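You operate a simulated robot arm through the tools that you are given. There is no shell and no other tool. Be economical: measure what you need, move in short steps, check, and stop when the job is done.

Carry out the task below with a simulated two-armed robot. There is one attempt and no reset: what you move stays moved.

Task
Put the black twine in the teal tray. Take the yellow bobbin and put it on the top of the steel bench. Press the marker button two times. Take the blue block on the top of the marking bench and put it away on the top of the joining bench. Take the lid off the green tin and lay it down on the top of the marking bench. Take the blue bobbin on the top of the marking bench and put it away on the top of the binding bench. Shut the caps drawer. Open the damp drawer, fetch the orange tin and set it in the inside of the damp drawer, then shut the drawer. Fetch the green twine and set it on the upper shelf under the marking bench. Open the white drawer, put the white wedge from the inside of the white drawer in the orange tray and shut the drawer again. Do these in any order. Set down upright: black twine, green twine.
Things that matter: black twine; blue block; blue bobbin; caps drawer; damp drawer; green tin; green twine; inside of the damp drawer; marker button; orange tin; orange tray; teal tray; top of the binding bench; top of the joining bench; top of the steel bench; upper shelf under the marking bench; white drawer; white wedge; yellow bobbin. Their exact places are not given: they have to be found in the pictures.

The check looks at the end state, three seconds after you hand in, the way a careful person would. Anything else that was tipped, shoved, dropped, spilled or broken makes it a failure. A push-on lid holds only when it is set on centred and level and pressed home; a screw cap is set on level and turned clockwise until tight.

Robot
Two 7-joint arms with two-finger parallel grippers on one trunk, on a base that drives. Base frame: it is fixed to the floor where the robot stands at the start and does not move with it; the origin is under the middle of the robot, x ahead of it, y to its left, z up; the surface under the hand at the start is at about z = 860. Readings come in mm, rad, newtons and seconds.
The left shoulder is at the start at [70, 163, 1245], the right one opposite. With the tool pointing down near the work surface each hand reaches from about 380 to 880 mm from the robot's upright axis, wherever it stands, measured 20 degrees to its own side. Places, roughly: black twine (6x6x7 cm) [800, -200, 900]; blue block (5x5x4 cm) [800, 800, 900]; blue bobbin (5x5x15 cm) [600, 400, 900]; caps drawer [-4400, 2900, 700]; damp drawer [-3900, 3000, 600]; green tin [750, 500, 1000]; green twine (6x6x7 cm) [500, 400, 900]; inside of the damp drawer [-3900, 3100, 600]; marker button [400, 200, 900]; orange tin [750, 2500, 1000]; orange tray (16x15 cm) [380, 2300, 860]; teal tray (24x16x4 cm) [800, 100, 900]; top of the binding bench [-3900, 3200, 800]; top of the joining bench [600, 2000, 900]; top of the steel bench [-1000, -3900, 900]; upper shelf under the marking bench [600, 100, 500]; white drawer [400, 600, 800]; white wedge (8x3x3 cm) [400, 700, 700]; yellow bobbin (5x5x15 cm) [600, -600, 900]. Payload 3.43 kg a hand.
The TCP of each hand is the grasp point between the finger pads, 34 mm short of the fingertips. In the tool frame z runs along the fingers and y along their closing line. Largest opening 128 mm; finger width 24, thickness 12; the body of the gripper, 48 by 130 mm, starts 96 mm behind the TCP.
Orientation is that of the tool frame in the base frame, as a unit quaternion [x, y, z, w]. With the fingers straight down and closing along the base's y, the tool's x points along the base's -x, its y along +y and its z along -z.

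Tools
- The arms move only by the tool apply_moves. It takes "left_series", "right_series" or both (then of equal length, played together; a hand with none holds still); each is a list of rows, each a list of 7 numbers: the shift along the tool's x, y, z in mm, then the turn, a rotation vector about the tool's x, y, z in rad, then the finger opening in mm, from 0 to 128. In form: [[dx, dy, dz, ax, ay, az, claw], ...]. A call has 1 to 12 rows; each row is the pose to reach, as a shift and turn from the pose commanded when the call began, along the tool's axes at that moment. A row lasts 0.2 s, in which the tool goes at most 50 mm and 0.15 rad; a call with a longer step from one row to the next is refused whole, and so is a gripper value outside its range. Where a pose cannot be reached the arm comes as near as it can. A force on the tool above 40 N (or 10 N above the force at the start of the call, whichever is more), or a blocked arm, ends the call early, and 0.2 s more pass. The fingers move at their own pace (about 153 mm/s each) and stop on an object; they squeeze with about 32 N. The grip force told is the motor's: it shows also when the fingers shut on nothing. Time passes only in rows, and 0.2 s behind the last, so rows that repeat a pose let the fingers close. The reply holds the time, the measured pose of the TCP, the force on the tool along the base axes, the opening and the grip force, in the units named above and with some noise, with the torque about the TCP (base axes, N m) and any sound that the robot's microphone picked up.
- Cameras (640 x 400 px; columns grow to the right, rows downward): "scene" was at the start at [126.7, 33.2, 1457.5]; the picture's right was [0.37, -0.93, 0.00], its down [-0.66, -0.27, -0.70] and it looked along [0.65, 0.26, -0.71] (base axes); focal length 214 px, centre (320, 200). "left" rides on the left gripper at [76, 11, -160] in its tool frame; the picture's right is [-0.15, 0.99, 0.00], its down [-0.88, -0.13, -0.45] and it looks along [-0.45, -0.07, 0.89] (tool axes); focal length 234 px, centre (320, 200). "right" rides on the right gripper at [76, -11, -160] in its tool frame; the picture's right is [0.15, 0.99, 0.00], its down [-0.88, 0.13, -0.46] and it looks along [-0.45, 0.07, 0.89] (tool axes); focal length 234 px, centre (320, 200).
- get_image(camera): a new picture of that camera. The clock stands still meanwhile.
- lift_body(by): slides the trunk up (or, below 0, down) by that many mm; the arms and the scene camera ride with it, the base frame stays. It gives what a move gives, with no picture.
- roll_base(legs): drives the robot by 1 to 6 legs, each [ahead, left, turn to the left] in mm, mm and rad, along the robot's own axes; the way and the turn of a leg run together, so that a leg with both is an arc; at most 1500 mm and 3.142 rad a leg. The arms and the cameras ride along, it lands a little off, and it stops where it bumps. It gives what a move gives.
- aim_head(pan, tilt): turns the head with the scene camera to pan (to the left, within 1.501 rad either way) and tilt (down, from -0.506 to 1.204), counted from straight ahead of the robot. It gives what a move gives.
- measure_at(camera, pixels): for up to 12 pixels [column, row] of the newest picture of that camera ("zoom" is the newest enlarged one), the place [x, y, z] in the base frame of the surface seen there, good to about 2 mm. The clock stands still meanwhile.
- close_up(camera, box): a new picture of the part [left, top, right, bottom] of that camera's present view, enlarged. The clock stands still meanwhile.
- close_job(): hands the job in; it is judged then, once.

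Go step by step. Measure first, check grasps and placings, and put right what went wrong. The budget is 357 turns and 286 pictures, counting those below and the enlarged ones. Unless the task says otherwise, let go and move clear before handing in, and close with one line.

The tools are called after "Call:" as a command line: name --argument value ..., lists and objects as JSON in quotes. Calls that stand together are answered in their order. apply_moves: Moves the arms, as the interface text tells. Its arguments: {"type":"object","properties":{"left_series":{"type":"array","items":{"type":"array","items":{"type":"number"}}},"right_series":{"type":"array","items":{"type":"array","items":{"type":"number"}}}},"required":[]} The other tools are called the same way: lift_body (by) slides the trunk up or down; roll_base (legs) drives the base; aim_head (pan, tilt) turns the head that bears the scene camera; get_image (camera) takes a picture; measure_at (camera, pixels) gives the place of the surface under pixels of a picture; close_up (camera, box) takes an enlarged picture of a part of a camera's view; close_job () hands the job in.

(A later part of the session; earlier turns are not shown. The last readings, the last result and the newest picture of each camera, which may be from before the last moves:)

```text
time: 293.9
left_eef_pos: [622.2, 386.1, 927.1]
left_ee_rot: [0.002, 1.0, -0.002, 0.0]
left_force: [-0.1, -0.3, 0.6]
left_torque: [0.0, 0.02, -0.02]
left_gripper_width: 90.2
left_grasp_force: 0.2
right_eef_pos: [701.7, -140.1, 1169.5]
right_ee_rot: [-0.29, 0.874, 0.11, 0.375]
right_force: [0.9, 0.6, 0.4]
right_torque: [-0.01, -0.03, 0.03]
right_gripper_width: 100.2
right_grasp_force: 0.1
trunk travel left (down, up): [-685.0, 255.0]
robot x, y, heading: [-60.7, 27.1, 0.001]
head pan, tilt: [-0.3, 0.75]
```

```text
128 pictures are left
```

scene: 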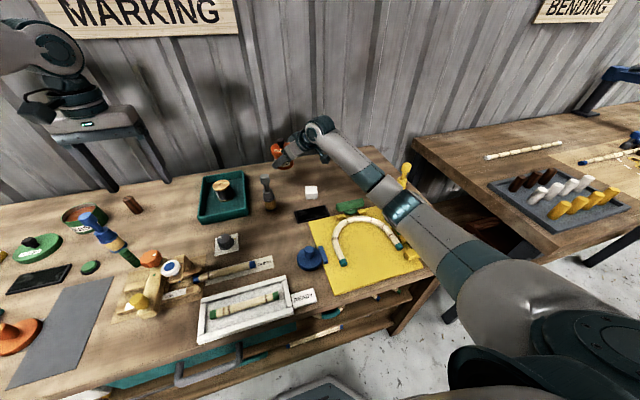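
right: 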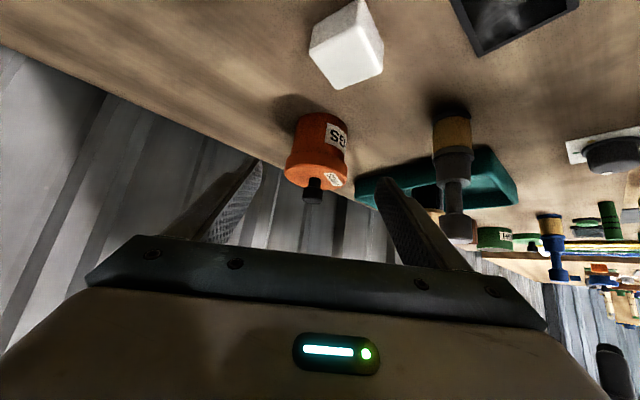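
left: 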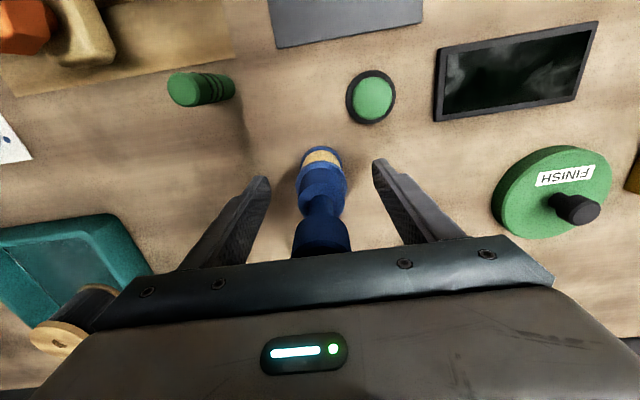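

Bobbin is centred between the fingers. Close and lift.

Call:
apply_moves --left_series '[[0, 0, 0, 0, 0, 0, 60], [0, 0, 0, 0, 0, 0, 30], [0, 0, 0, 0, 0, 0, 20], [0, 0, 0, 0, 0, 0, 20]]'

Call:
apply_moves --left_series '[[0, 0, -30, 0, 0, 0, 20], [0, 0, -75, 0, 0, 0, 20], [0, 0, -120, 0, 0, 0, 20], [0, 0, -165, 0, 0, 0, 20], [0, 0, -210, 0, 0, 0, 20]]'

Call:
get_image --camera "left"

```text
time: 294.9
left_eef_pos: [622.1, 385.4, 927.0]
left_ee_rot: [0.002, 1.0, -0.002, 0.0]
left_force: [-0.2, -0.6, 0.9]
left_torque: [-0.03, -0.02, -0.02]
left_gripper_width: 40.0
left_grasp_force: 31.9
right_eef_pos: [701.4, -141.6, 1170.0]
right_ee_rot: [-0.289, 0.873, 0.111, 0.376]
right_force: [-0.3, -0.2, -0.6]
right_torque: [-0.01, -0.02, 0.05]
right_gripper_width: 100.2
right_grasp_force: 0.1
trunk travel left (down, up): [-685.0, 255.0]
robot x, y, heading: [-56.4, 23.8, 0.001]
head pan, tilt: [-0.3, 0.75]
```

```text
time: 296.1
left_eef_pos: [621.4, 384.3, 1139.1]
left_ee_rot: [0.003, 1.0, -0.001, 0.0]
left_force: [0.6, 0.3, -0.7]
left_torque: [0.01, -0.06, 0.0]
left_gripper_width: 39.7
left_grasp_force: 32.5
right_eef_pos: [700.3, -140.1, 1170.3]
right_ee_rot: [-0.289, 0.873, 0.111, 0.376]
right_force: [0.0, 0.5, -0.4]
right_torque: [0.06, -0.01, -0.01]
right_gripper_width: 99.9
right_grasp_force: 0.1
trunk travel left (down, up): [-685.0, 255.0]
robot x, y, heading: [-55.9, 29.2, 0.001]
head pan, tilt: [-0.3, 0.75]
```

```text
127 pictures are left
```

left: 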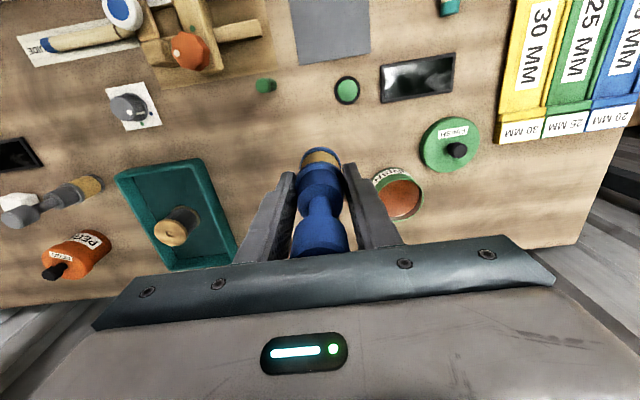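

Bobbin held. Now regrip the tin: shift the base right 93 mm and measure it from the right camera.

Call:
roll_base --legs '[[0, -93, 0]]'

Call:
get_image --camera "right"

Call:
close_up --camera "right" --box '[270, 20, 370, 120]'

```text
time: 297.2
left_eef_pos: [622.2, 292.6, 1137.5]
left_ee_rot: [0.003, 1.0, -0.002, 0.001]
left_force: [-0.2, 0.2, -1.4]
left_torque: [0.02, 0.03, 0.04]
left_gripper_width: 39.6
left_grasp_force: 31.6
right_eef_pos: [700.6, -234.0, 1169.2]
right_ee_rot: [-0.288, 0.874, 0.109, 0.376]
right_force: [0.1, 0.4, -0.1]
right_torque: [0.04, -0.01, -0.01]
right_gripper_width: 100.1
right_grasp_force: 0.0
trunk travel left (down, up): [-685.0, 255.0]
robot x, y, heading: [-59.0, -67.0, -0.003]
head pan, tilt: [-0.3, 0.75]
```

```text
126 pictures are left
```

right: 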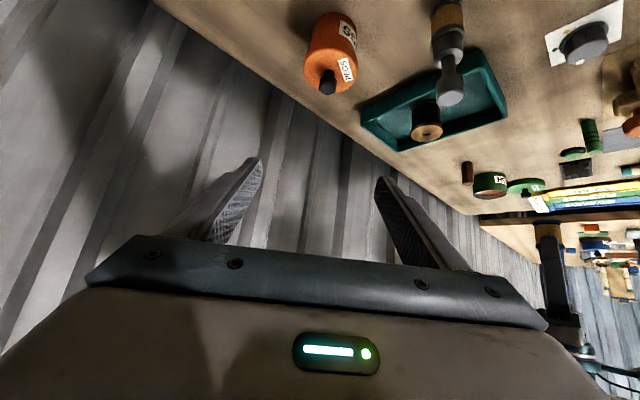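

```text
4.00 times, centred on (320, 70) of right
```

zoom: 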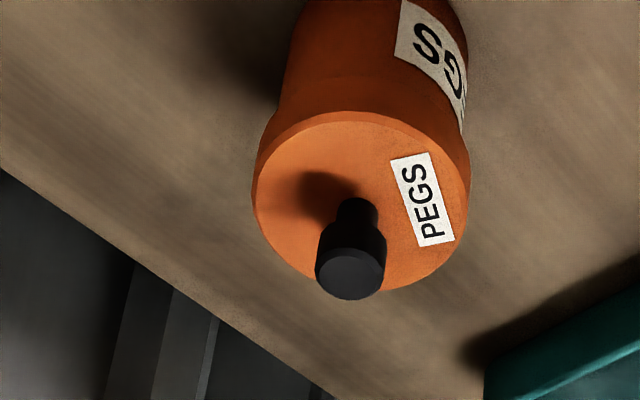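

Call:
measure_at --camera "zoom" --pixels '[[258, 190], [465, 210], [360, 125], [300, 262], [420, 282], [355, 185], [350, 275], [420, 140]]'

```text
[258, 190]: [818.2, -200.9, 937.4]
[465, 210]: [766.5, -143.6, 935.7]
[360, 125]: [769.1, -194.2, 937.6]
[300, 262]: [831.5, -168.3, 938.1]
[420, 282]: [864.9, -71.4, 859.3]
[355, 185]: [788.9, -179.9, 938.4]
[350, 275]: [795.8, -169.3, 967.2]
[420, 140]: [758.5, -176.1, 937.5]
```

Tin centre (795,-169). Go to the standoff, then advance so the body sits ~14 mm ahead of the TCP.

Call:
apply_moves --right_series '[[32, 1, 36, 0, 0, 0, 100], [65, 2, 72, 0, 0, 0, 100], [97, 3, 107, 0, 0, 0, 100], [129, 4, 143, 0, 0, 0, 100], [129, 4, 185, 0, 0, 0, 100], [129, 4, 225, 0, 0, 0, 100], [129, 4, 250, 0, 0, 0, 100], [129, 4, 262, 0, 0, 0, 100]]'

Call:
get_image --camera "right"

```text
time: 299.0
left_eef_pos: [622.7, 292.3, 1137.8]
left_ee_rot: [0.003, 1.0, -0.002, 0.0]
left_force: [-0.6, 0.2, -0.9]
left_torque: [0.01, 0.01, 0.0]
left_gripper_width: 39.8
left_grasp_force: 32.0
right_eef_pos: [784.1, -177.4, 895.5]
right_ee_rot: [-0.29, 0.874, 0.11, 0.376]
right_force: [0.2, -0.5, 0.4]
right_torque: [0.0, 0.03, 0.01]
right_gripper_width: 99.9
right_grasp_force: 0.0
trunk travel left (down, up): [-685.0, 255.0]
robot x, y, heading: [-57.4, -66.6, -0.004]
head pan, tilt: [-0.3, 0.75]
```

```text
124 pictures are left
```

right: 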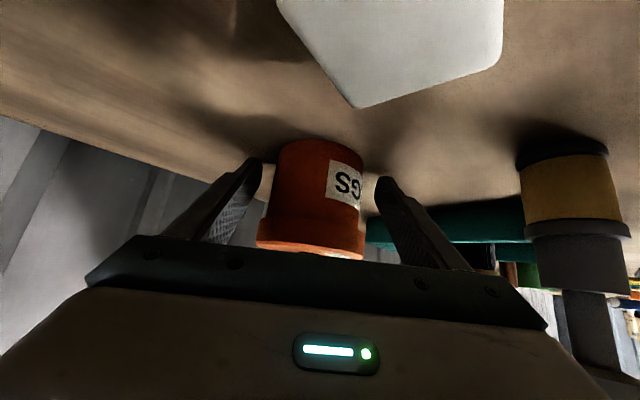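

Call:
apply_moves --right_series '[[1, 0, 1, 0, 0, 0, 85], [1, 0, 1, 0, 0, 0, 74], [1, 0, 1, 0, 0, 0, 64], [1, 0, 1, 0, 0, 0, 55], [1, 0, 1, 0, 0, 0, 55], [1, 0, 1, 0, 0, 0, 55]]'

Call:
apply_moves --right_series '[[-14, 0, -14, 0, 0, 0, 50], [-36, -1, -35, 0, 0, 0, 50], [-58, -1, -56, 0, 0, 0, 50]]'

Call:
get_image --camera "right"

```text
time: 300.4
left_eef_pos: [620.1, 292.4, 1138.5]
left_ee_rot: [0.002, 1.0, -0.002, 0.0]
left_force: [-0.9, -0.1, -1.0]
left_torque: [0.03, -0.01, -0.01]
left_gripper_width: 39.9
left_grasp_force: 31.6
right_eef_pos: [783.3, -177.3, 894.1]
right_ee_rot: [-0.289, 0.874, 0.11, 0.375]
right_force: [0.7, -0.9, 0.1]
right_torque: [0.08, 0.04, 0.0]
right_gripper_width: 71.3
right_grasp_force: 32.1
trunk travel left (down, up): [-685.0, 255.0]
robot x, y, heading: [-62.7, -65.4, 0.002]
head pan, tilt: [-0.3, 0.75]
```

```text
time: 301.2
left_eef_pos: [622.6, 293.0, 1137.9]
left_ee_rot: [0.003, 1.0, -0.001, -0.001]
left_force: [0.0, 0.7, -0.9]
left_torque: [-0.01, 0.02, 0.02]
left_gripper_width: 39.7
left_grasp_force: 32.2
right_eef_pos: [783.1, -178.2, 972.5]
right_ee_rot: [-0.29, 0.874, 0.11, 0.375]
right_force: [-0.4, -0.3, -2.3]
right_torque: [-0.02, 0.04, -0.01]
right_gripper_width: 70.9
right_grasp_force: 32.0
trunk travel left (down, up): [-685.0, 255.0]
robot x, y, heading: [-59.8, -67.8, -0.007]
head pan, tilt: [-0.3, 0.75]
```

```text
123 pictures are left
```

right: 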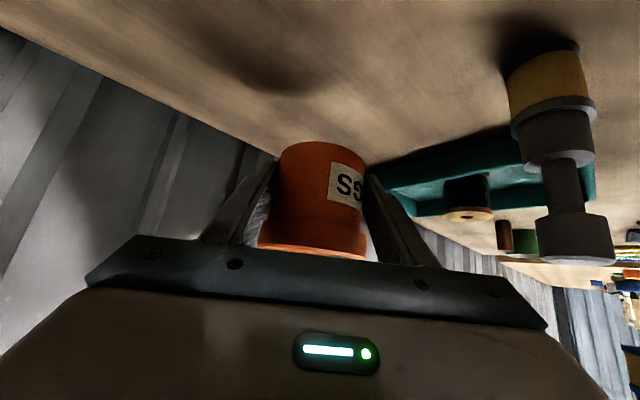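

Tin held firmly at 70.9 mm. Lift more, then back off and look toward the binding bench.

Call:
apply_moves --right_series '[[-22, -1, -21, 0, 0, 0, 50], [-43, -1, -42, 0, 0, 0, 50], [-65, -2, -62, 0, 0, 0, 50], [-87, -3, -83, 0, 0, 0, 50], [-108, -4, -104, 0, 0, 0, 50], [-130, -4, -125, 0, 0, 0, 50]]'

Call:
roll_base --legs '[[-600, 0, 0], [0, 0, 1.26], [0, 0, 1.26]]'

Call:
aim_head --pan 0.0 --tilt 0.25

Call:
get_image --camera "scene"

```text
time: 302.6
left_eef_pos: [621.1, 294.6, 1136.9]
left_ee_rot: [0.002, 1.0, -0.002, -0.001]
left_force: [0.4, -0.4, -1.5]
left_torque: [-0.02, 0.0, 0.01]
left_gripper_width: 39.9
left_grasp_force: 32.0
right_eef_pos: [781.7, -176.0, 1154.3]
right_ee_rot: [-0.289, 0.874, 0.11, 0.375]
right_force: [-1.2, 0.4, -2.8]
right_torque: [0.02, 0.05, 0.0]
right_gripper_width: 71.0
right_grasp_force: 32.0
trunk travel left (down, up): [-685.0, 255.0]
robot x, y, heading: [-57.1, -67.3, 0.003]
head pan, tilt: [-0.3, 0.75]
```

```text
time: 312.3
left_eef_pos: [-1423.3, 39.3, 1137.7]
left_ee_rot: [0.951, -0.309, 0.001, -0.002]
left_force: [0.6, 0.0, -0.3]
left_torque: [-0.01, 0.02, -0.02]
left_gripper_width: 39.6
left_grasp_force: 31.9
right_eef_pos: [-1279.1, 515.6, 1153.6]
right_ee_rot: [0.921, 0.008, -0.39, -0.01]
right_force: [-0.1, -0.1, -2.3]
right_torque: [0.03, -0.04, 0.0]
right_gripper_width: 70.3
right_grasp_force: 32.3
trunk travel left (down, up): [-685.0, 255.0]
robot x, y, heading: [-661.1, -63.1, 2.515]
head pan, tilt: [-0.3, 0.75]
```

```text
time: 313.2
left_eef_pos: [-1422.2, 39.5, 1137.8]
left_ee_rot: [0.951, -0.309, 0.0, -0.002]
left_force: [-0.2, 0.2, -0.8]
left_torque: [0.01, -0.01, 0.0]
left_gripper_width: 40.0
left_grasp_force: 31.7
right_eef_pos: [-1279.4, 515.5, 1154.8]
right_ee_rot: [0.921, 0.007, -0.39, -0.01]
right_force: [0.9, -0.2, -2.2]
right_torque: [0.02, -0.04, -0.01]
right_gripper_width: 70.2
right_grasp_force: 32.5
trunk travel left (down, up): [-685.0, 255.0]
robot x, y, heading: [-662.1, -64.4, 2.517]
head pan, tilt: [0.0, 0.25]
```

```text
122 pictures are left
```

scene: 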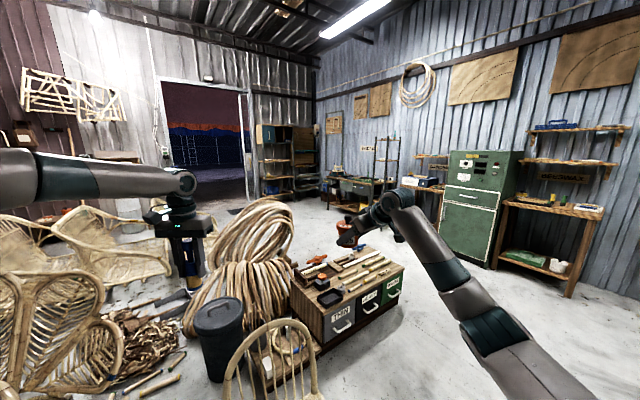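

There's an island with rattan in the way. I measure obstacles and the binding bench location.

Call:
measure_at --camera "scene" --pixels '[[335, 340], [405, 290], [345, 250], [470, 260], [500, 280], [360, 195], [335, 205], [385, 185], [430, 190], [560, 290], [265, 345], [410, 310]]'

Call:
close_up --camera "scene" --box '[300, 130, 460, 230]'

```text
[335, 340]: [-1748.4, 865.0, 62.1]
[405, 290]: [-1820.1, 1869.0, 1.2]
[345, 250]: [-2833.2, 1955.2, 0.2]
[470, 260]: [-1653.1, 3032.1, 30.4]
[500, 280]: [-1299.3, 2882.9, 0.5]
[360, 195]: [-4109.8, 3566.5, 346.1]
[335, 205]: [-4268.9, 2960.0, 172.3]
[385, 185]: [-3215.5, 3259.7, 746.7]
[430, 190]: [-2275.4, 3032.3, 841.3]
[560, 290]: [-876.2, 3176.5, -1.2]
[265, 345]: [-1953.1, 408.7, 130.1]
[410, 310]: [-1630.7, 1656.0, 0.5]
```

```text
4.00 times, centred on (380, 180) of scene
```

zoom: 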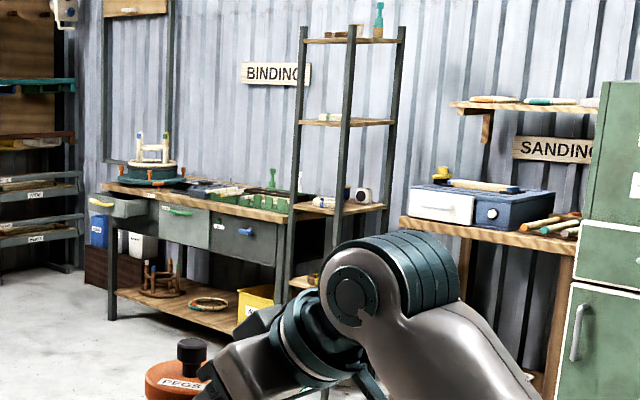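

Path: face +y, drive to y≈1950, then face -x and go along the aisle at y≈2000 to x≈-3000. First part now.

Call:
roll_base --legs '[[0, 0, -0.947], [1000, 0, 0], [900, 0, 0]]'

Call:
roll_base --legs '[[0, 0, 0.8], [0, 0, 0.77]]'

Call:
get_image --camera "scene"

```text
time: 325.2
left_eef_pos: [-1003.9, 2519.6, 1136.7]
left_ee_rot: [-0.704, 0.71, -0.001, 0.001]
left_force: [-0.9, 0.0, -1.1]
left_torque: [0.0, 0.0, 0.0]
left_gripper_width: 40.0
left_grasp_force: 31.8
right_eef_pos: [-533.8, 2678.2, 1154.7]
right_ee_rot: [0.822, -0.415, -0.343, -0.188]
right_force: [-0.1, 0.4, -2.8]
right_torque: [-0.02, -0.05, 0.01]
right_gripper_width: 70.0
right_grasp_force: 32.0
trunk travel left (down, up): [-685.0, 255.0]
robot x, y, heading: [-647.3, 1839.9, 1.57]
head pan, tilt: [0.0, 0.25]
```

```text
time: 329.7
left_eef_pos: [-1326.7, 1479.6, 1138.7]
left_ee_rot: [1.0, -0.003, 0.0, -0.002]
left_force: [-0.1, 0.3, -0.5]
left_torque: [0.02, 0.0, 0.02]
left_gripper_width: 39.6
left_grasp_force: 31.8
right_eef_pos: [-1487.6, 1948.9, 1152.9]
right_ee_rot: [0.874, 0.29, -0.375, 0.11]
right_force: [0.6, 0.5, -3.2]
right_torque: [0.03, -0.06, -0.01]
right_gripper_width: 69.9
right_grasp_force: 31.7
trunk travel left (down, up): [-685.0, 255.0]
robot x, y, heading: [-646.4, 1839.5, 3.141]
head pan, tilt: [0.0, 0.25]
```

```text
120 pictures are left
```

scene: 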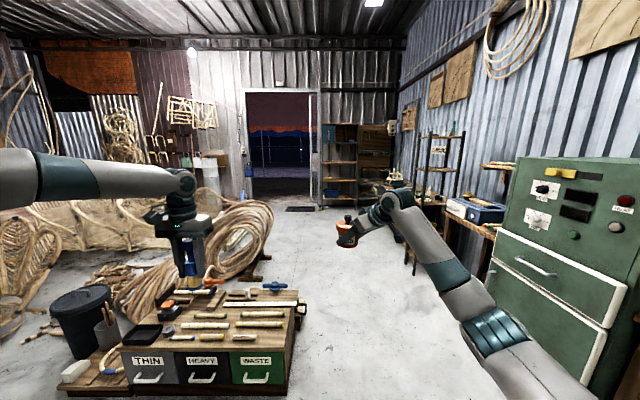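

The aisle is clear ahead; the island is at left. I shift right 220 mm and drive ahead in steps.

Call:
measure_at --camera "scene" --pixels '[[290, 375], [305, 300], [460, 255], [480, 270], [400, 240], [260, 240]]'

Call:
roll_base --legs '[[0, -220, 0], [900, 0, 0]]'

Call:
get_image --camera "scene"

```text
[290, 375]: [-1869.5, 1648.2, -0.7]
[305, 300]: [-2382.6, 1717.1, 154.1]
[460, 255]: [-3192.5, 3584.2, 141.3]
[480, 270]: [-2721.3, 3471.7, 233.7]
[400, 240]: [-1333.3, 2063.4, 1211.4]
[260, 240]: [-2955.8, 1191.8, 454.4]
```

```text
time: 335.8
left_eef_pos: [-2226.3, 1702.0, 1137.7]
left_ee_rot: [1.0, -0.003, 0.001, -0.002]
left_force: [-1.2, -0.6, -1.1]
left_torque: [-0.03, -0.02, -0.03]
left_gripper_width: 39.9
left_grasp_force: 31.5
right_eef_pos: [-2387.0, 2172.8, 1153.6]
right_ee_rot: [0.874, 0.289, -0.376, 0.11]
right_force: [-0.6, 0.5, -3.6]
right_torque: [0.01, -0.06, 0.0]
right_gripper_width: 70.3
right_grasp_force: 32.1
trunk travel left (down, up): [-685.0, 255.0]
robot x, y, heading: [-1547.0, 2061.2, 3.141]
head pan, tilt: [0.0, 0.25]
```

```text
119 pictures are left
```

scene: 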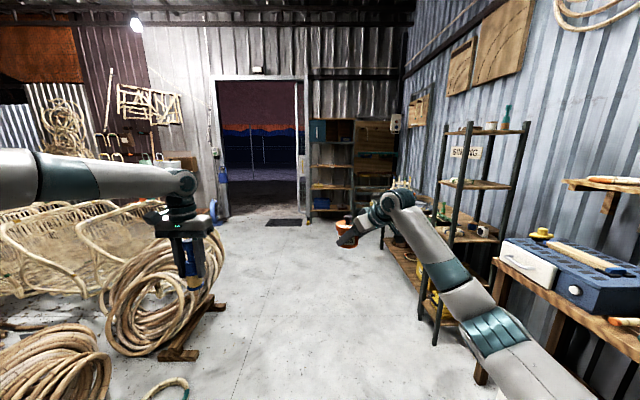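

Call:
measure_at --camera "scene" --pixels '[[424, 318], [433, 340], [395, 265], [490, 370], [160, 230], [190, 355], [490, 330], [445, 280]]'

Call:
roll_base --legs '[[800, 0, 0]]'

Call:
get_image --camera "scene"

```text
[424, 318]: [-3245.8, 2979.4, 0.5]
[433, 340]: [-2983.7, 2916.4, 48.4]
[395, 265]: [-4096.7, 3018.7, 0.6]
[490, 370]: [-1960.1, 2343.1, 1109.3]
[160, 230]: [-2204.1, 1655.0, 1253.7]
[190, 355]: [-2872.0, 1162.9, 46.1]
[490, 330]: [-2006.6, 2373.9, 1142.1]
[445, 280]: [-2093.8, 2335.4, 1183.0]
```

```text
time: 340.0
left_eef_pos: [-3022.6, 1706.7, 1136.8]
left_ee_rot: [1.0, -0.004, 0.0, -0.001]
left_force: [-0.4, 0.4, -0.6]
left_torque: [0.03, -0.05, 0.01]
left_gripper_width: 39.9
left_grasp_force: 31.6
right_eef_pos: [-3181.0, 2176.1, 1154.6]
right_ee_rot: [0.874, 0.289, -0.375, 0.11]
right_force: [-0.1, 0.0, -1.9]
right_torque: [0.05, -0.03, 0.02]
right_gripper_width: 69.9
right_grasp_force: 32.0
trunk travel left (down, up): [-685.0, 255.0]
robot x, y, heading: [-2339.7, 2065.5, 3.131]
head pan, tilt: [0.0, 0.25]
```

```text
118 pictures are left
```

scene: 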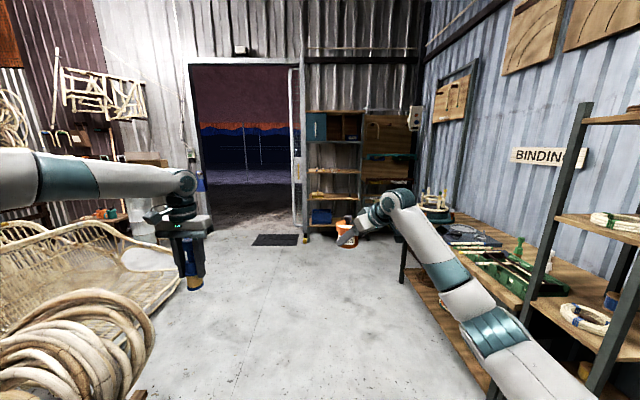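

Clear ahead. Drive on 1350 mm, then turn right to face the binding bench.

Call:
roll_base --legs '[[1400, 0, 0], [0, 0, -0.8], [0, 0, -0.76]]'

Call:
aim_head --pan 0.0 --tilt 0.6

Call:
get_image --camera "scene"

```text
time: 351.1
left_eef_pos: [-4119.5, 2732.0, 1137.0]
left_ee_rot: [0.716, -0.699, 0.001, -0.001]
left_force: [-0.3, 0.1, -1.2]
left_torque: [0.0, 0.03, -0.02]
left_gripper_width: 39.7
left_grasp_force: 32.1
right_eef_pos: [-3654.5, 2907.3, 1154.3]
right_ee_rot: [0.828, -0.401, -0.346, -0.182]
right_force: [-0.2, 0.2, -2.5]
right_torque: [-0.05, -0.04, 0.0]
right_gripper_width: 69.9
right_grasp_force: 32.1
trunk travel left (down, up): [-685.0, 255.0]
robot x, y, heading: [-3737.7, 2062.7, 1.598]
head pan, tilt: [0.0, 0.25]
```

```text
time: 351.9
left_eef_pos: [-4120.0, 2731.4, 1137.6]
left_ee_rot: [0.716, -0.698, 0.001, -0.001]
left_force: [0.4, -0.9, 0.2]
left_torque: [0.03, 0.0, -0.03]
left_gripper_width: 39.8
left_grasp_force: 32.1
right_eef_pos: [-3654.5, 2907.0, 1154.4]
right_ee_rot: [0.829, -0.401, -0.346, -0.182]
right_force: [-0.8, -0.4, -3.0]
right_torque: [-0.04, -0.03, 0.02]
right_gripper_width: 69.8
right_grasp_force: 32.3
trunk travel left (down, up): [-685.0, 255.0]
robot x, y, heading: [-3742.5, 2061.0, 1.598]
head pan, tilt: [0.0, 0.6]
```

```text
117 pictures are left
```

scene: 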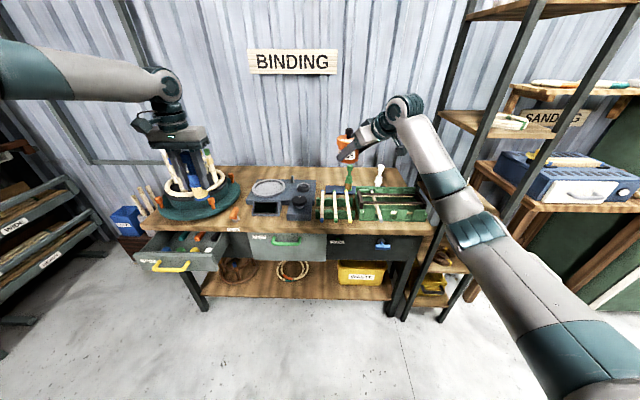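

I see three drawers: the left one open. I enlarge to read labels and see the bench top.

Call:
close_up --camera "scene" --box '[120, 210, 440, 300]'

Call:
close_up --camera "scene" --box '[140, 140, 440, 250]'

```text
2.00 times, centred on (280, 255) of scene
```

zoom: 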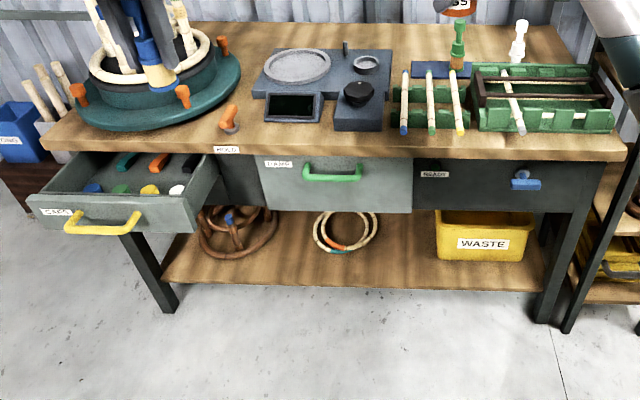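

```text
2.13 times, centred on (290, 195) of scene
```

zoom: 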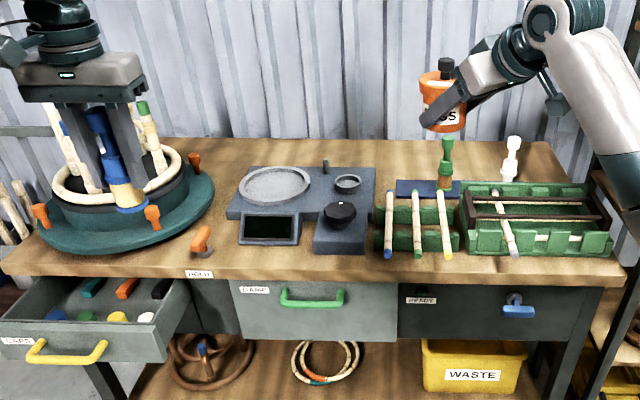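

Left is CAPS (open), middle is DAMP, right READY. Measuring handles, top and free spots.

Call:
measure_at --camera "zoom" --pixels '[[312, 297], [290, 300], [340, 300], [68, 352], [70, 340], [215, 150], [225, 165], [380, 155], [350, 150], [560, 165], [320, 260], [300, 320]]'

Call:
measure_at --camera "scene" --pixels '[[300, 232], [235, 234], [160, 262], [200, 210], [275, 185], [345, 185], [420, 222], [290, 243]]'

```text
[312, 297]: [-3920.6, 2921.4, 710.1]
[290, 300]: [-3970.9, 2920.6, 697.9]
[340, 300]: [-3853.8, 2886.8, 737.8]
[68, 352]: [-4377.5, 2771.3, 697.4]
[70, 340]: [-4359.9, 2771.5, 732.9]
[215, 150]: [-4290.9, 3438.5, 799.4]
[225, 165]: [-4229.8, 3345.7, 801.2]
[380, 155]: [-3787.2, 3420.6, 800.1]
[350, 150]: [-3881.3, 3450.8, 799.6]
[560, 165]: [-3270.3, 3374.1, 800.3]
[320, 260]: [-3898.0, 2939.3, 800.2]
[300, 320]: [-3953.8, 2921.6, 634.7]
```

```text
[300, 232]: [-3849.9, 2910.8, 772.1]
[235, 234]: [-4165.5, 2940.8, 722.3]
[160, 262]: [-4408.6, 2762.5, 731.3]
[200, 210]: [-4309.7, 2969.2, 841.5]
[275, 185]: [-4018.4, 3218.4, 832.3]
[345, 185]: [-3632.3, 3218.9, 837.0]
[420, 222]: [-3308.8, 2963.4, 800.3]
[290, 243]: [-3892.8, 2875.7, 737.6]
```

Look from the left camera for the bobbin's spot on the bench top.

Call:
get_image --camera "left"

Call:
get_image --camera "right"

```text
114 pictures are left
```

left: 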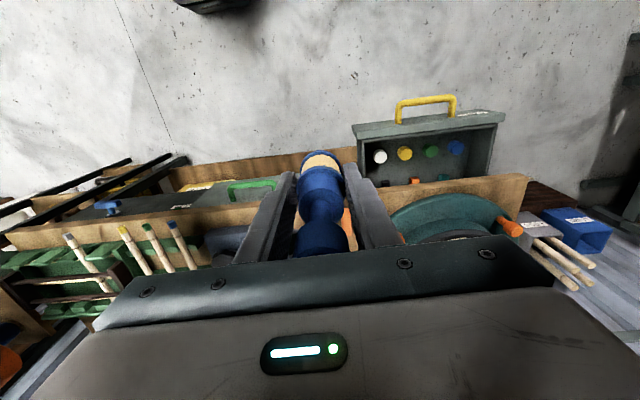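

```text
113 pictures are left
```

right: 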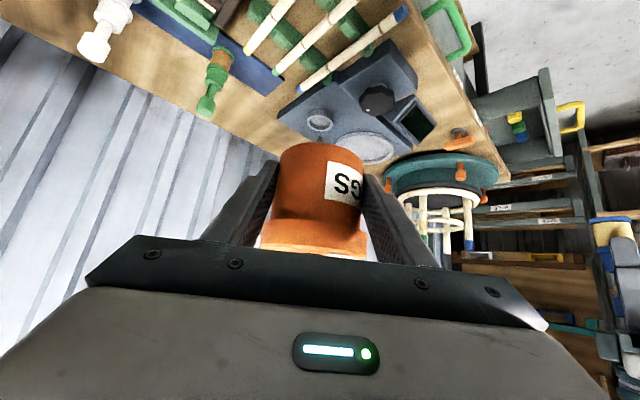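

Call:
measure_at --camera "right" --pixels '[[255, 115], [240, 90], [280, 85], [275, 100], [330, 80], [160, 40], [130, 55], [455, 115], [470, 150], [320, 120], [300, 140], [230, 110]]'

Call:
close_up --camera "right" --box '[80, 0, 480, 200]'

```text
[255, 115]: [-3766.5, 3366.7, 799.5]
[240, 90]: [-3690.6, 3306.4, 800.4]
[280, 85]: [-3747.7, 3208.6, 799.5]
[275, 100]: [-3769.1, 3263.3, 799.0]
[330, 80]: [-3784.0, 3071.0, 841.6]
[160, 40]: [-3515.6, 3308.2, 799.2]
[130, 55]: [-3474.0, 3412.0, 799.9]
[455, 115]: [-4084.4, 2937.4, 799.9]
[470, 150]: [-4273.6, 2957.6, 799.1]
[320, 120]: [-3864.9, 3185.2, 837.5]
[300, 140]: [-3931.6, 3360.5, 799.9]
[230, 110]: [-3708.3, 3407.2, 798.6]
```

```text
1.60 times, centred on (280, 100) of right
```

zoom: 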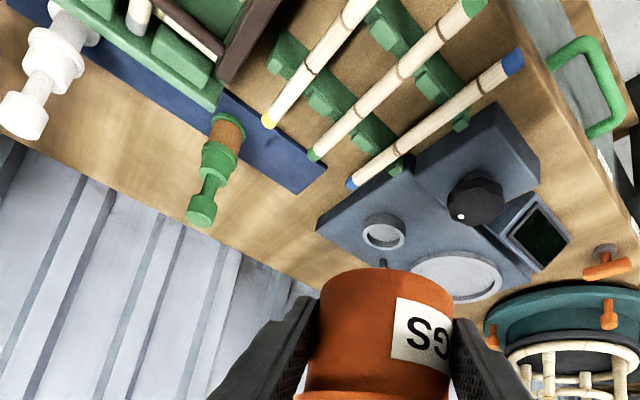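

Free bench area is around (-3755,3230). I retract the right hand a bit, then turn the base to heading ≈1.07 and move so the left hand comes above that spot.

Call:
apply_moves --right_series '[[12, 22, -13, 0, 0, 0, 50], [24, 43, -26, 0, 0, 0, 50], [35, 65, -39, 0, 0, 0, 50], [47, 86, -52, 0, 0, 0, 50], [59, 108, -65, 0, 0, 0, 50], [70, 130, -78, 0, 0, 0, 50], [82, 151, -91, 0, 0, 0, 50]]'

Call:
roll_base --legs '[[0, 0, -0.528], [200, 0, 0]]'

Call:
get_image --camera "scene"

```text
time: 353.5
left_eef_pos: [-4119.7, 2731.0, 1136.8]
left_ee_rot: [0.715, -0.699, 0.0, -0.001]
left_force: [-0.5, 0.1, -1.5]
left_torque: [-0.03, 0.0, -0.03]
left_gripper_width: 39.8
left_grasp_force: 31.4
right_eef_pos: [-3700.2, 2716.5, 1155.8]
right_ee_rot: [0.828, -0.402, -0.345, -0.183]
right_force: [0.4, -0.2, -2.9]
right_torque: [-0.03, -0.02, -0.01]
right_gripper_width: 69.9
right_grasp_force: 31.9
trunk travel left (down, up): [-685.0, 255.0]
robot x, y, heading: [-3738.9, 2065.5, 1.598]
head pan, tilt: [0.0, 0.6]
```

```text
time: 356.6
left_eef_pos: [-3639.9, 3006.9, 1137.4]
left_ee_rot: [-0.51, 0.86, -0.002, 0.002]
left_force: [-0.1, 0.5, -0.8]
left_torque: [0.01, 0.02, -0.01]
left_gripper_width: 39.6
left_grasp_force: 31.4
right_eef_pos: [-3282.8, 2784.3, 1154.2]
right_ee_rot: [0.696, -0.602, -0.287, -0.266]
right_force: [0.0, -0.1, -1.9]
right_torque: [-0.06, -0.01, -0.01]
right_gripper_width: 69.6
right_grasp_force: 32.0
trunk travel left (down, up): [-685.0, 255.0]
robot x, y, heading: [-3646.3, 2240.0, 1.073]
head pan, tilt: [0.0, 0.6]
```

```text
111 pictures are left
```

scene: 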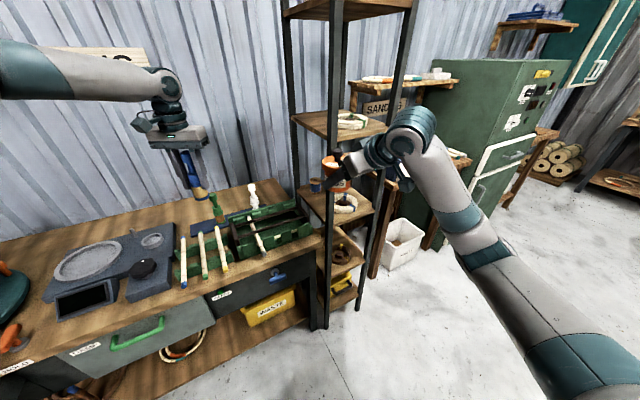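

Clear. Shift left 211 and ahead 137 in the robot frame.

Call:
roll_base --legs '[[0, 211, 0], [137, 0, 0]]'

Call:
get_image --camera "left"

Call:
get_image --camera "scene"

```text
time: 359.1
left_eef_pos: [-3760.8, 3226.4, 1138.7]
left_ee_rot: [-0.511, 0.86, -0.001, 0.002]
left_force: [0.1, 0.2, -0.7]
left_torque: [-0.03, -0.01, 0.05]
left_gripper_width: 39.8
left_grasp_force: 31.7
right_eef_pos: [-3405.7, 3003.9, 1156.3]
right_ee_rot: [0.697, -0.601, -0.287, -0.266]
right_force: [0.1, 0.1, -2.0]
right_torque: [-0.03, -0.02, -0.02]
right_gripper_width: 69.6
right_grasp_force: 32.2
trunk travel left (down, up): [-685.0, 255.0]
robot x, y, heading: [-3769.7, 2456.5, 1.077]
head pan, tilt: [0.0, 0.6]
```

```text
110 pictures are left
```

left: 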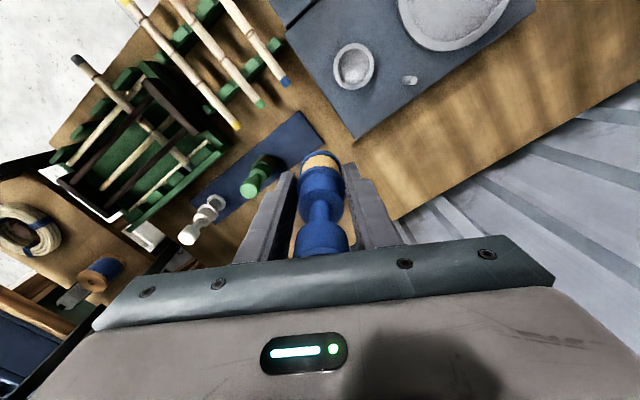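

```text
109 pictures are left
```

scene: 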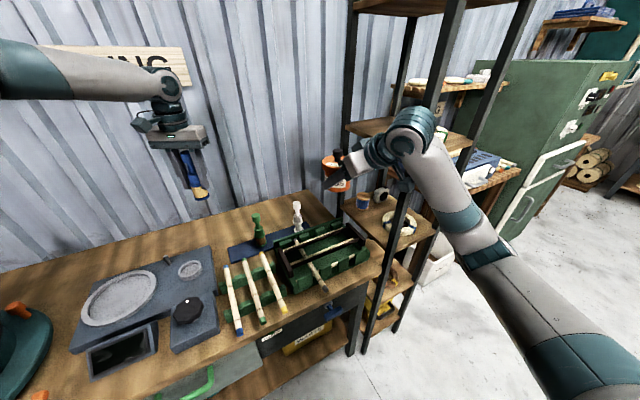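

Measure the gap between device corner and blue plate under the bobbin.

Call:
measure_at --camera "left" --pixels '[[355, 135], [310, 115], [322, 138], [380, 170], [420, 190], [400, 150], [330, 120], [350, 160], [265, 165], [450, 130]]'

```text
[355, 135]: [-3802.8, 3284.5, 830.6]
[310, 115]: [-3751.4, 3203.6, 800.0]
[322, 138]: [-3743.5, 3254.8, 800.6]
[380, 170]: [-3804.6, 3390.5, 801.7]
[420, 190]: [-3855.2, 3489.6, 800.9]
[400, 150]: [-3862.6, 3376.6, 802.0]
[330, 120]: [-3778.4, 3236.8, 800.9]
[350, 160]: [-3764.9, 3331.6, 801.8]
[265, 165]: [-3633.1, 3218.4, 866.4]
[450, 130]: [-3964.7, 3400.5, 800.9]
```

Better spot a bit further back: (-3773,3335). Move the base there.

Call:
roll_base --legs '[[89, 62, 0]]'

Call:
apply_moves --left_series '[[0, 0, 45, 0, 0, 0, 20], [0, 0, 90, 0, 0, 0, 20], [0, 0, 135, 0, 0, 0, 20]]'

Call:
get_image --camera "left"

```text
time: 360.3
left_eef_pos: [-3772.7, 3333.5, 1138.3]
left_ee_rot: [-0.511, 0.86, -0.002, 0.001]
left_force: [0.5, 0.2, -1.5]
left_torque: [0.01, -0.02, 0.0]
left_gripper_width: 39.7
left_grasp_force: 32.4
right_eef_pos: [-3416.0, 3111.0, 1154.6]
right_ee_rot: [0.696, -0.603, -0.286, -0.266]
right_force: [-0.5, 0.4, -3.1]
right_torque: [-0.07, -0.01, -0.01]
right_gripper_width: 69.7
right_grasp_force: 31.9
trunk travel left (down, up): [-685.0, 255.0]
robot x, y, heading: [-3778.2, 2562.7, 1.075]
head pan, tilt: [0.0, 0.6]
```

```text
time: 361.1
left_eef_pos: [-3772.0, 3334.3, 1000.8]
left_ee_rot: [-0.51, 0.86, -0.001, 0.001]
left_force: [0.3, -0.3, -0.4]
left_torque: [-0.06, -0.01, 0.02]
left_gripper_width: 39.9
left_grasp_force: 31.7
right_eef_pos: [-3416.0, 3112.2, 1154.8]
right_ee_rot: [0.697, -0.602, -0.287, -0.264]
right_force: [-0.3, 0.5, -2.8]
right_torque: [-0.08, -0.02, -0.01]
right_gripper_width: 69.8
right_grasp_force: 31.9
trunk travel left (down, up): [-685.0, 255.0]
robot x, y, heading: [-3778.2, 2566.3, 1.075]
head pan, tilt: [0.0, 0.6]
```

```text
108 pictures are left
```

left: 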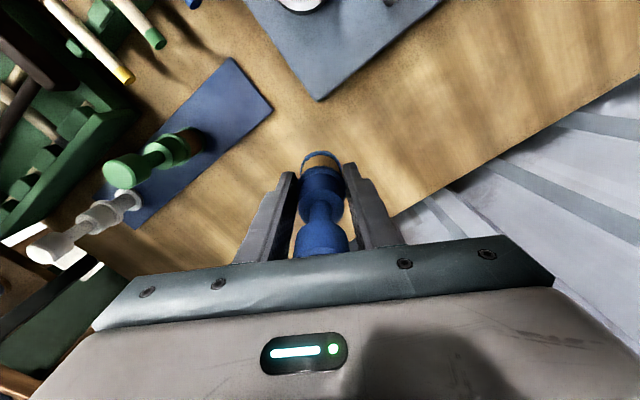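

Good free spot. Lower toward the bench (TCP 868).

Call:
apply_moves --left_series '[[0, 0, 45, 0, 0, 0, 20], [0, 0, 85, 0, 0, 0, 20], [0, 0, 115, 0, 0, 0, 20], [0, 0, 128, 0, 0, 0, 20]]'

Call:
apply_moves --left_series '[[0, 0, 2, 0, 0, 0, 20], [0, 0, 4, 0, 0, 0, 20], [0, 0, 6, 0, 0, 0, 20]]'

```text
time: 362.1
left_eef_pos: [-3782.4, 3329.6, 883.6]
left_ee_rot: [-0.511, 0.86, -0.002, 0.002]
left_force: [0.4, -0.2, -0.7]
left_torque: [0.0, 0.01, 0.01]
left_gripper_width: 40.0
left_grasp_force: 32.2
left hand out of reach, approached as far as the arm can: row 3, 4
right_eef_pos: [-3417.6, 3112.1, 1154.6]
right_ee_rot: [0.696, -0.603, -0.286, -0.266]
right_force: [-0.5, 0.5, -1.1]
right_torque: [-0.04, 0.02, -0.01]
right_gripper_width: 69.6
right_grasp_force: 31.9
trunk travel left (down, up): [-685.0, 255.0]
robot x, y, heading: [-3780.6, 2565.1, 1.075]
head pan, tilt: [0.0, 0.6]
```

```text
time: 362.9
left_eef_pos: [-3783.5, 3325.5, 880.0]
left_ee_rot: [-0.51, 0.86, -0.001, 0.002]
left_force: [0.2, -0.6, -0.8]
left_torque: [-0.01, -0.03, 0.0]
left_gripper_width: 39.9
left_grasp_force: 32.3
left hand out of reach, approached as far as the arm can: row 3
right_eef_pos: [-3416.7, 3112.3, 1153.4]
right_ee_rot: [0.696, -0.602, -0.287, -0.266]
right_force: [1.2, 0.5, -2.7]
right_torque: [-0.08, 0.01, -0.03]
right_gripper_width: 69.9
right_grasp_force: 32.1
trunk travel left (down, up): [-685.0, 255.0]
robot x, y, heading: [-3778.2, 2565.2, 1.072]
head pan, tilt: [0.0, 0.6]
```

Arm limit at z 880; I use the trunk for the last 12 mm.

Call:
lift_body --by -11

```text
time: 363.5
left_eef_pos: [-3783.4, 3324.4, 868.8]
left_ee_rot: [-0.511, 0.86, -0.001, 0.002]
left_force: [0.8, -0.4, -0.6]
left_torque: [0.01, -0.02, -0.02]
left_gripper_width: 40.0
left_grasp_force: 31.9
right_eef_pos: [-3417.0, 3110.2, 1143.3]
right_ee_rot: [0.696, -0.603, -0.286, -0.267]
right_force: [0.3, -0.4, -2.8]
right_torque: [-0.04, 0.01, 0.02]
right_gripper_width: 69.7
right_grasp_force: 32.1
trunk travel left (down, up): [-674.0, 266.0]
robot x, y, heading: [-3781.2, 2564.3, 1.07]
head pan, tilt: [0.0, 0.6]
```

Call:
lift_body --by -3

```text
time: 364.0
left_eef_pos: [-3783.3, 3324.3, 868.0]
left_ee_rot: [-0.51, 0.86, 0.0, 0.003]
left_force: [-2.4, 0.6, 15.1]
left_torque: [-0.02, 0.41, -0.02]
left_gripper_width: 39.8
left_grasp_force: 31.4
right_eef_pos: [-3417.4, 3110.7, 1142.5]
right_ee_rot: [0.696, -0.602, -0.287, -0.267]
right_force: [-0.4, -0.3, -2.2]
right_torque: [-0.07, -0.03, -0.02]
right_gripper_width: 69.4
right_grasp_force: 32.2
trunk travel left (down, up): [-671.0, 269.0]
robot x, y, heading: [-3776.2, 2569.0, 1.076]
head pan, tilt: [0.0, 0.6]
```

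Touching. Release and rise.

Call:
apply_moves --left_series '[[0, 0, -1, 0, 0, 0, 40], [0, 0, -1, 0, 0, 0, 70], [0, 0, -1, 0, 0, 0, 80], [0, 0, -40, 0, 0, 0, 80], [0, 0, -85, 0, 0, 0, 80], [0, 0, -130, 0, 0, 0, 80], [0, 0, -175, 0, 0, 0, 80], [0, 0, -220, 0, 0, 0, 80]]'

Call:
get_image --camera "left"

```text
time: 365.8
left_eef_pos: [-3783.7, 3324.3, 1085.5]
left_ee_rot: [-0.51, 0.86, -0.001, 0.002]
left_force: [-0.6, 0.5, -0.2]
left_torque: [-0.02, 0.01, -0.01]
left_gripper_width: 80.2
left_grasp_force: 0.1
right_eef_pos: [-3415.8, 3110.7, 1141.5]
right_ee_rot: [0.695, -0.602, -0.287, -0.267]
right_force: [0.8, -0.4, -2.8]
right_torque: [-0.04, -0.01, -0.02]
right_gripper_width: 69.6
right_grasp_force: 32.1
trunk travel left (down, up): [-671.0, 269.0]
robot x, y, heading: [-3778.4, 2567.4, 1.077]
head pan, tilt: [0.0, 0.6]
```

```text
107 pictures are left
```

left: 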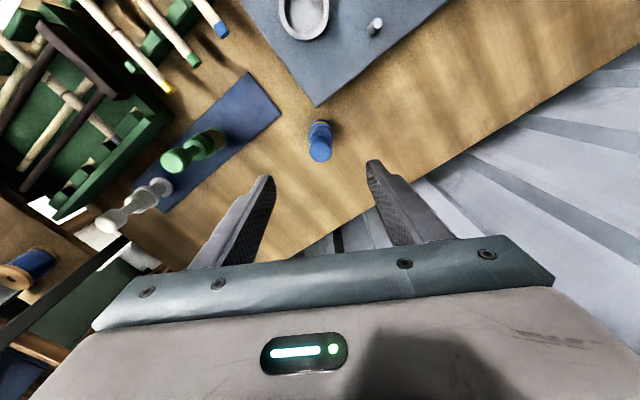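

The bobbin stands on the binding bench. Back out, face the bench squarely, and turn the left hand 90° for the damp drawer's handle.

Call:
roll_base --legs '[[-420, 0, 0], [0, 0, 0.495]]'

Call:
apply_moves --left_series '[[0, 0, 0, 0, 0, -0.14, 60], [0, 0, 0, 0, 0, -0.28, 60], [0, 0, 0, 0, 0, -0.42, 60], [0, 0, 0, 0, 0, -0.56, 60], [0, 0, 0, 0, 0, -0.7, 60], [0, 0, 0, 0, 0, -0.84, 60], [0, 0, 0, 0, 0, -0.98, 60], [0, 0, 0, 0, 0, -1.12, 60], [0, 0, 0, 0, 0, -1.26, 60], [0, 0, 0, 0, 0, -1.4, 60], [0, 0, 0, 0, 0, -1.54, 60], [0, 0, 0, 0, 0, -1.571, 60]]'

Call:
get_image --camera "scene"

```text
time: 369.8
left_eef_pos: [-4342.7, 2862.3, 1084.3]
left_ee_rot: [-0.705, 0.709, -0.001, 0.001]
left_force: [1.7, 0.5, -0.4]
left_torque: [0.0, -0.01, 0.01]
left_gripper_width: 80.0
left_grasp_force: 0.0
right_eef_pos: [-3918.2, 2848.7, 1139.3]
right_ee_rot: [0.822, -0.414, -0.343, -0.188]
right_force: [-0.7, -0.5, -2.4]
right_torque: [-0.07, -0.04, -0.02]
right_gripper_width: 69.5
right_grasp_force: 32.5
trunk travel left (down, up): [-671.0, 269.0]
robot x, y, heading: [-3980.8, 2195.3, 1.569]
head pan, tilt: [0.0, 0.6]
```

```text
time: 372.4
left_eef_pos: [-4342.9, 2864.0, 1084.9]
left_ee_rot: [1.0, -0.002, 0.001, -0.001]
left_force: [0.3, 1.3, -0.1]
left_torque: [0.01, 0.0, -0.01]
left_gripper_width: 60.1
left_grasp_force: 0.1
right_eef_pos: [-3918.2, 2849.3, 1141.1]
right_ee_rot: [0.822, -0.413, -0.343, -0.188]
right_force: [0.2, -0.6, -2.7]
right_torque: [-0.06, -0.05, -0.01]
right_gripper_width: 69.4
right_grasp_force: 32.3
trunk travel left (down, up): [-671.0, 269.0]
robot x, y, heading: [-3979.7, 2195.7, 1.571]
head pan, tilt: [0.0, 0.6]
```

```text
106 pictures are left
```

scene: 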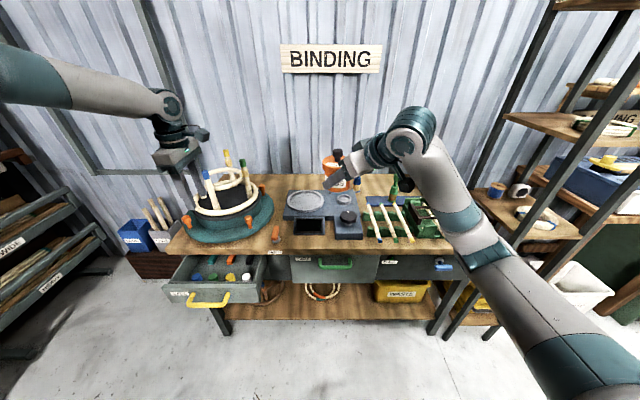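

The left hand is in line with the open caps drawer; I'll shut that first. Measure its handle and front.

Call:
close_up --camera "scene" --box '[150, 240, 380, 320]'

Call:
measure_at --camera "scene" --pixels '[[208, 301], [208, 297], [195, 303], [222, 300], [240, 295], [180, 292], [335, 266], [335, 262], [320, 262], [350, 265], [300, 262], [270, 290]]'

```text
2.78 times, centred on (265, 280) of scene
```

zoom: 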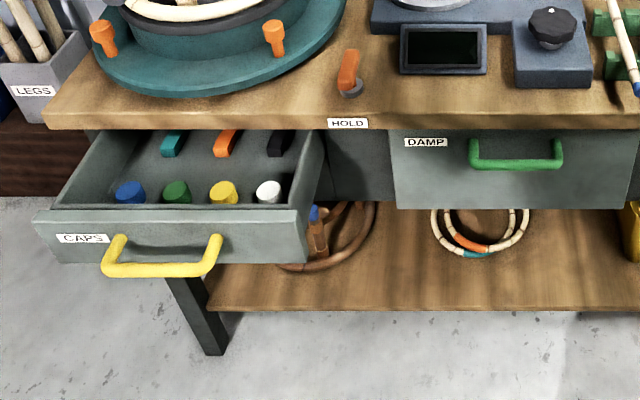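

```text
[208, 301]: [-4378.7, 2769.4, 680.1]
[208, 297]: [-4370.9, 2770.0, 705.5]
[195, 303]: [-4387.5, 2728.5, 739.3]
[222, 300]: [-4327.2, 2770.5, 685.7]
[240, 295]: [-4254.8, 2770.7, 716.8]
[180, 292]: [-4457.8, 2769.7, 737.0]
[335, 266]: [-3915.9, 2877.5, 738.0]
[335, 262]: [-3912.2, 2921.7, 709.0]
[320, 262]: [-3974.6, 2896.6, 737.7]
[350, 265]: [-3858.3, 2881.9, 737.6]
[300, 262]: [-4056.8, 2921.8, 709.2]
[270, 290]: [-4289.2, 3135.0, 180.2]
```

Caps: handle bar at y≈2728, z≈739, face y 2770 (151 mm open). I back off, lower the trunk, and set closed left fingers before the bar.

Call:
roll_base --legs '[[-185, 28, 0]]'

Call:
lift_body --by -250

Call:
apply_moves --left_series '[[0, 0, 35, 0, 0, 0, 20], [0, 0, 68, 0, 0, 0, 0], [0, 0, 68, 0, 0, 0, 0]]'

Call:
get_image --camera "scene"

```text
time: 374.0
left_eef_pos: [-4371.5, 2677.7, 1084.3]
left_ee_rot: [1.0, -0.002, 0.001, -0.001]
left_force: [-0.4, 0.6, 0.3]
left_torque: [-0.01, 0.04, -0.01]
left_gripper_width: 59.9
left_grasp_force: 0.0
right_eef_pos: [-3946.3, 2665.4, 1140.6]
right_ee_rot: [0.823, -0.412, -0.343, -0.187]
right_force: [1.2, -0.5, -3.2]
right_torque: [-0.08, -0.02, -0.02]
right_gripper_width: 69.9
right_grasp_force: 32.1
trunk travel left (down, up): [-671.0, 269.0]
robot x, y, heading: [-4009.0, 2011.7, 1.571]
head pan, tilt: [0.0, 0.6]
```

```text
time: 376.6
left_eef_pos: [-4370.6, 2678.0, 834.5]
left_ee_rot: [1.0, -0.002, 0.003, -0.001]
left_force: [0.1, -0.1, 0.2]
left_torque: [-0.02, -0.01, 0.03]
left_gripper_width: 60.0
left_grasp_force: 0.0
right_eef_pos: [-3946.3, 2664.1, 890.6]
right_ee_rot: [0.822, -0.413, -0.344, -0.188]
right_force: [0.2, 0.0, -2.1]
right_torque: [-0.05, -0.03, 0.01]
right_gripper_width: 69.7
right_grasp_force: 31.9
trunk travel left (down, up): [-421.0, 519.0]
robot x, y, heading: [-4005.1, 2012.5, 1.573]
head pan, tilt: [0.0, 0.6]
```

```text
time: 377.4
left_eef_pos: [-4372.1, 2678.1, 766.0]
left_ee_rot: [1.0, -0.002, 0.001, -0.001]
left_force: [-0.3, 0.4, 0.3]
left_torque: [0.01, 0.03, -0.02]
left_gripper_width: 0.0
left_grasp_force: 31.8
right_eef_pos: [-3946.6, 2664.4, 890.7]
right_ee_rot: [0.822, -0.414, -0.342, -0.188]
right_force: [0.3, 0.0, -2.6]
right_torque: [-0.03, -0.03, -0.02]
right_gripper_width: 70.0
right_grasp_force: 32.5
trunk travel left (down, up): [-421.0, 519.0]
robot x, y, heading: [-4003.9, 2013.0, 1.573]
head pan, tilt: [0.0, 0.6]
```

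```text
104 pictures are left
```

scene: 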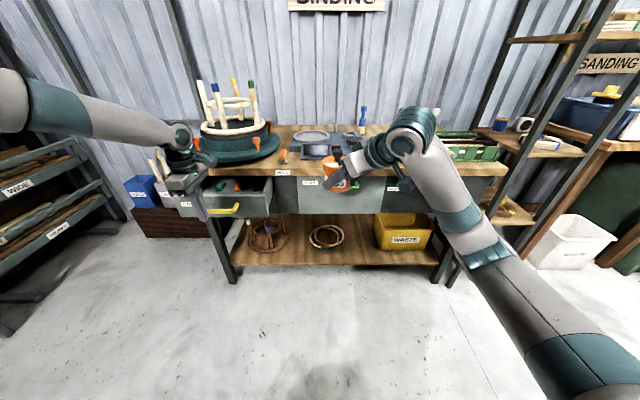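

Call:
measure_at --camera "scene" --pixels '[[222, 212], [237, 207], [210, 212], [200, 205], [195, 212], [260, 205]]'

Call:
close_up --camera "scene" --box '[120, 120, 300, 240]'

```text
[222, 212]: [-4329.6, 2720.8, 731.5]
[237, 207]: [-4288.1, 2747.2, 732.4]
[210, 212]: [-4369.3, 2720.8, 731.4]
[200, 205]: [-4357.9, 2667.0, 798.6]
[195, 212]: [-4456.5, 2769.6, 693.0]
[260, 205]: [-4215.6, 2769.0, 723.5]
```

```text
3.33 times, centred on (210, 180) of scene
```

zoom: 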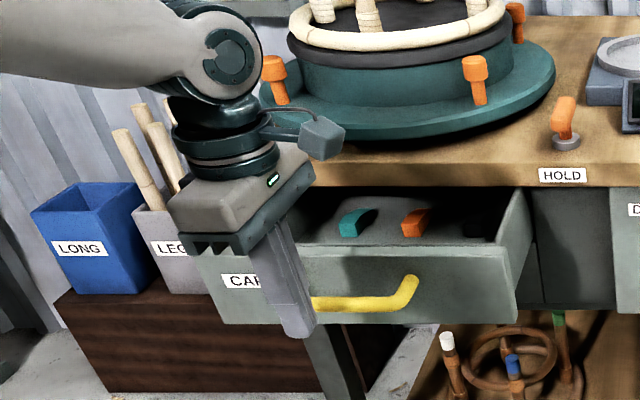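

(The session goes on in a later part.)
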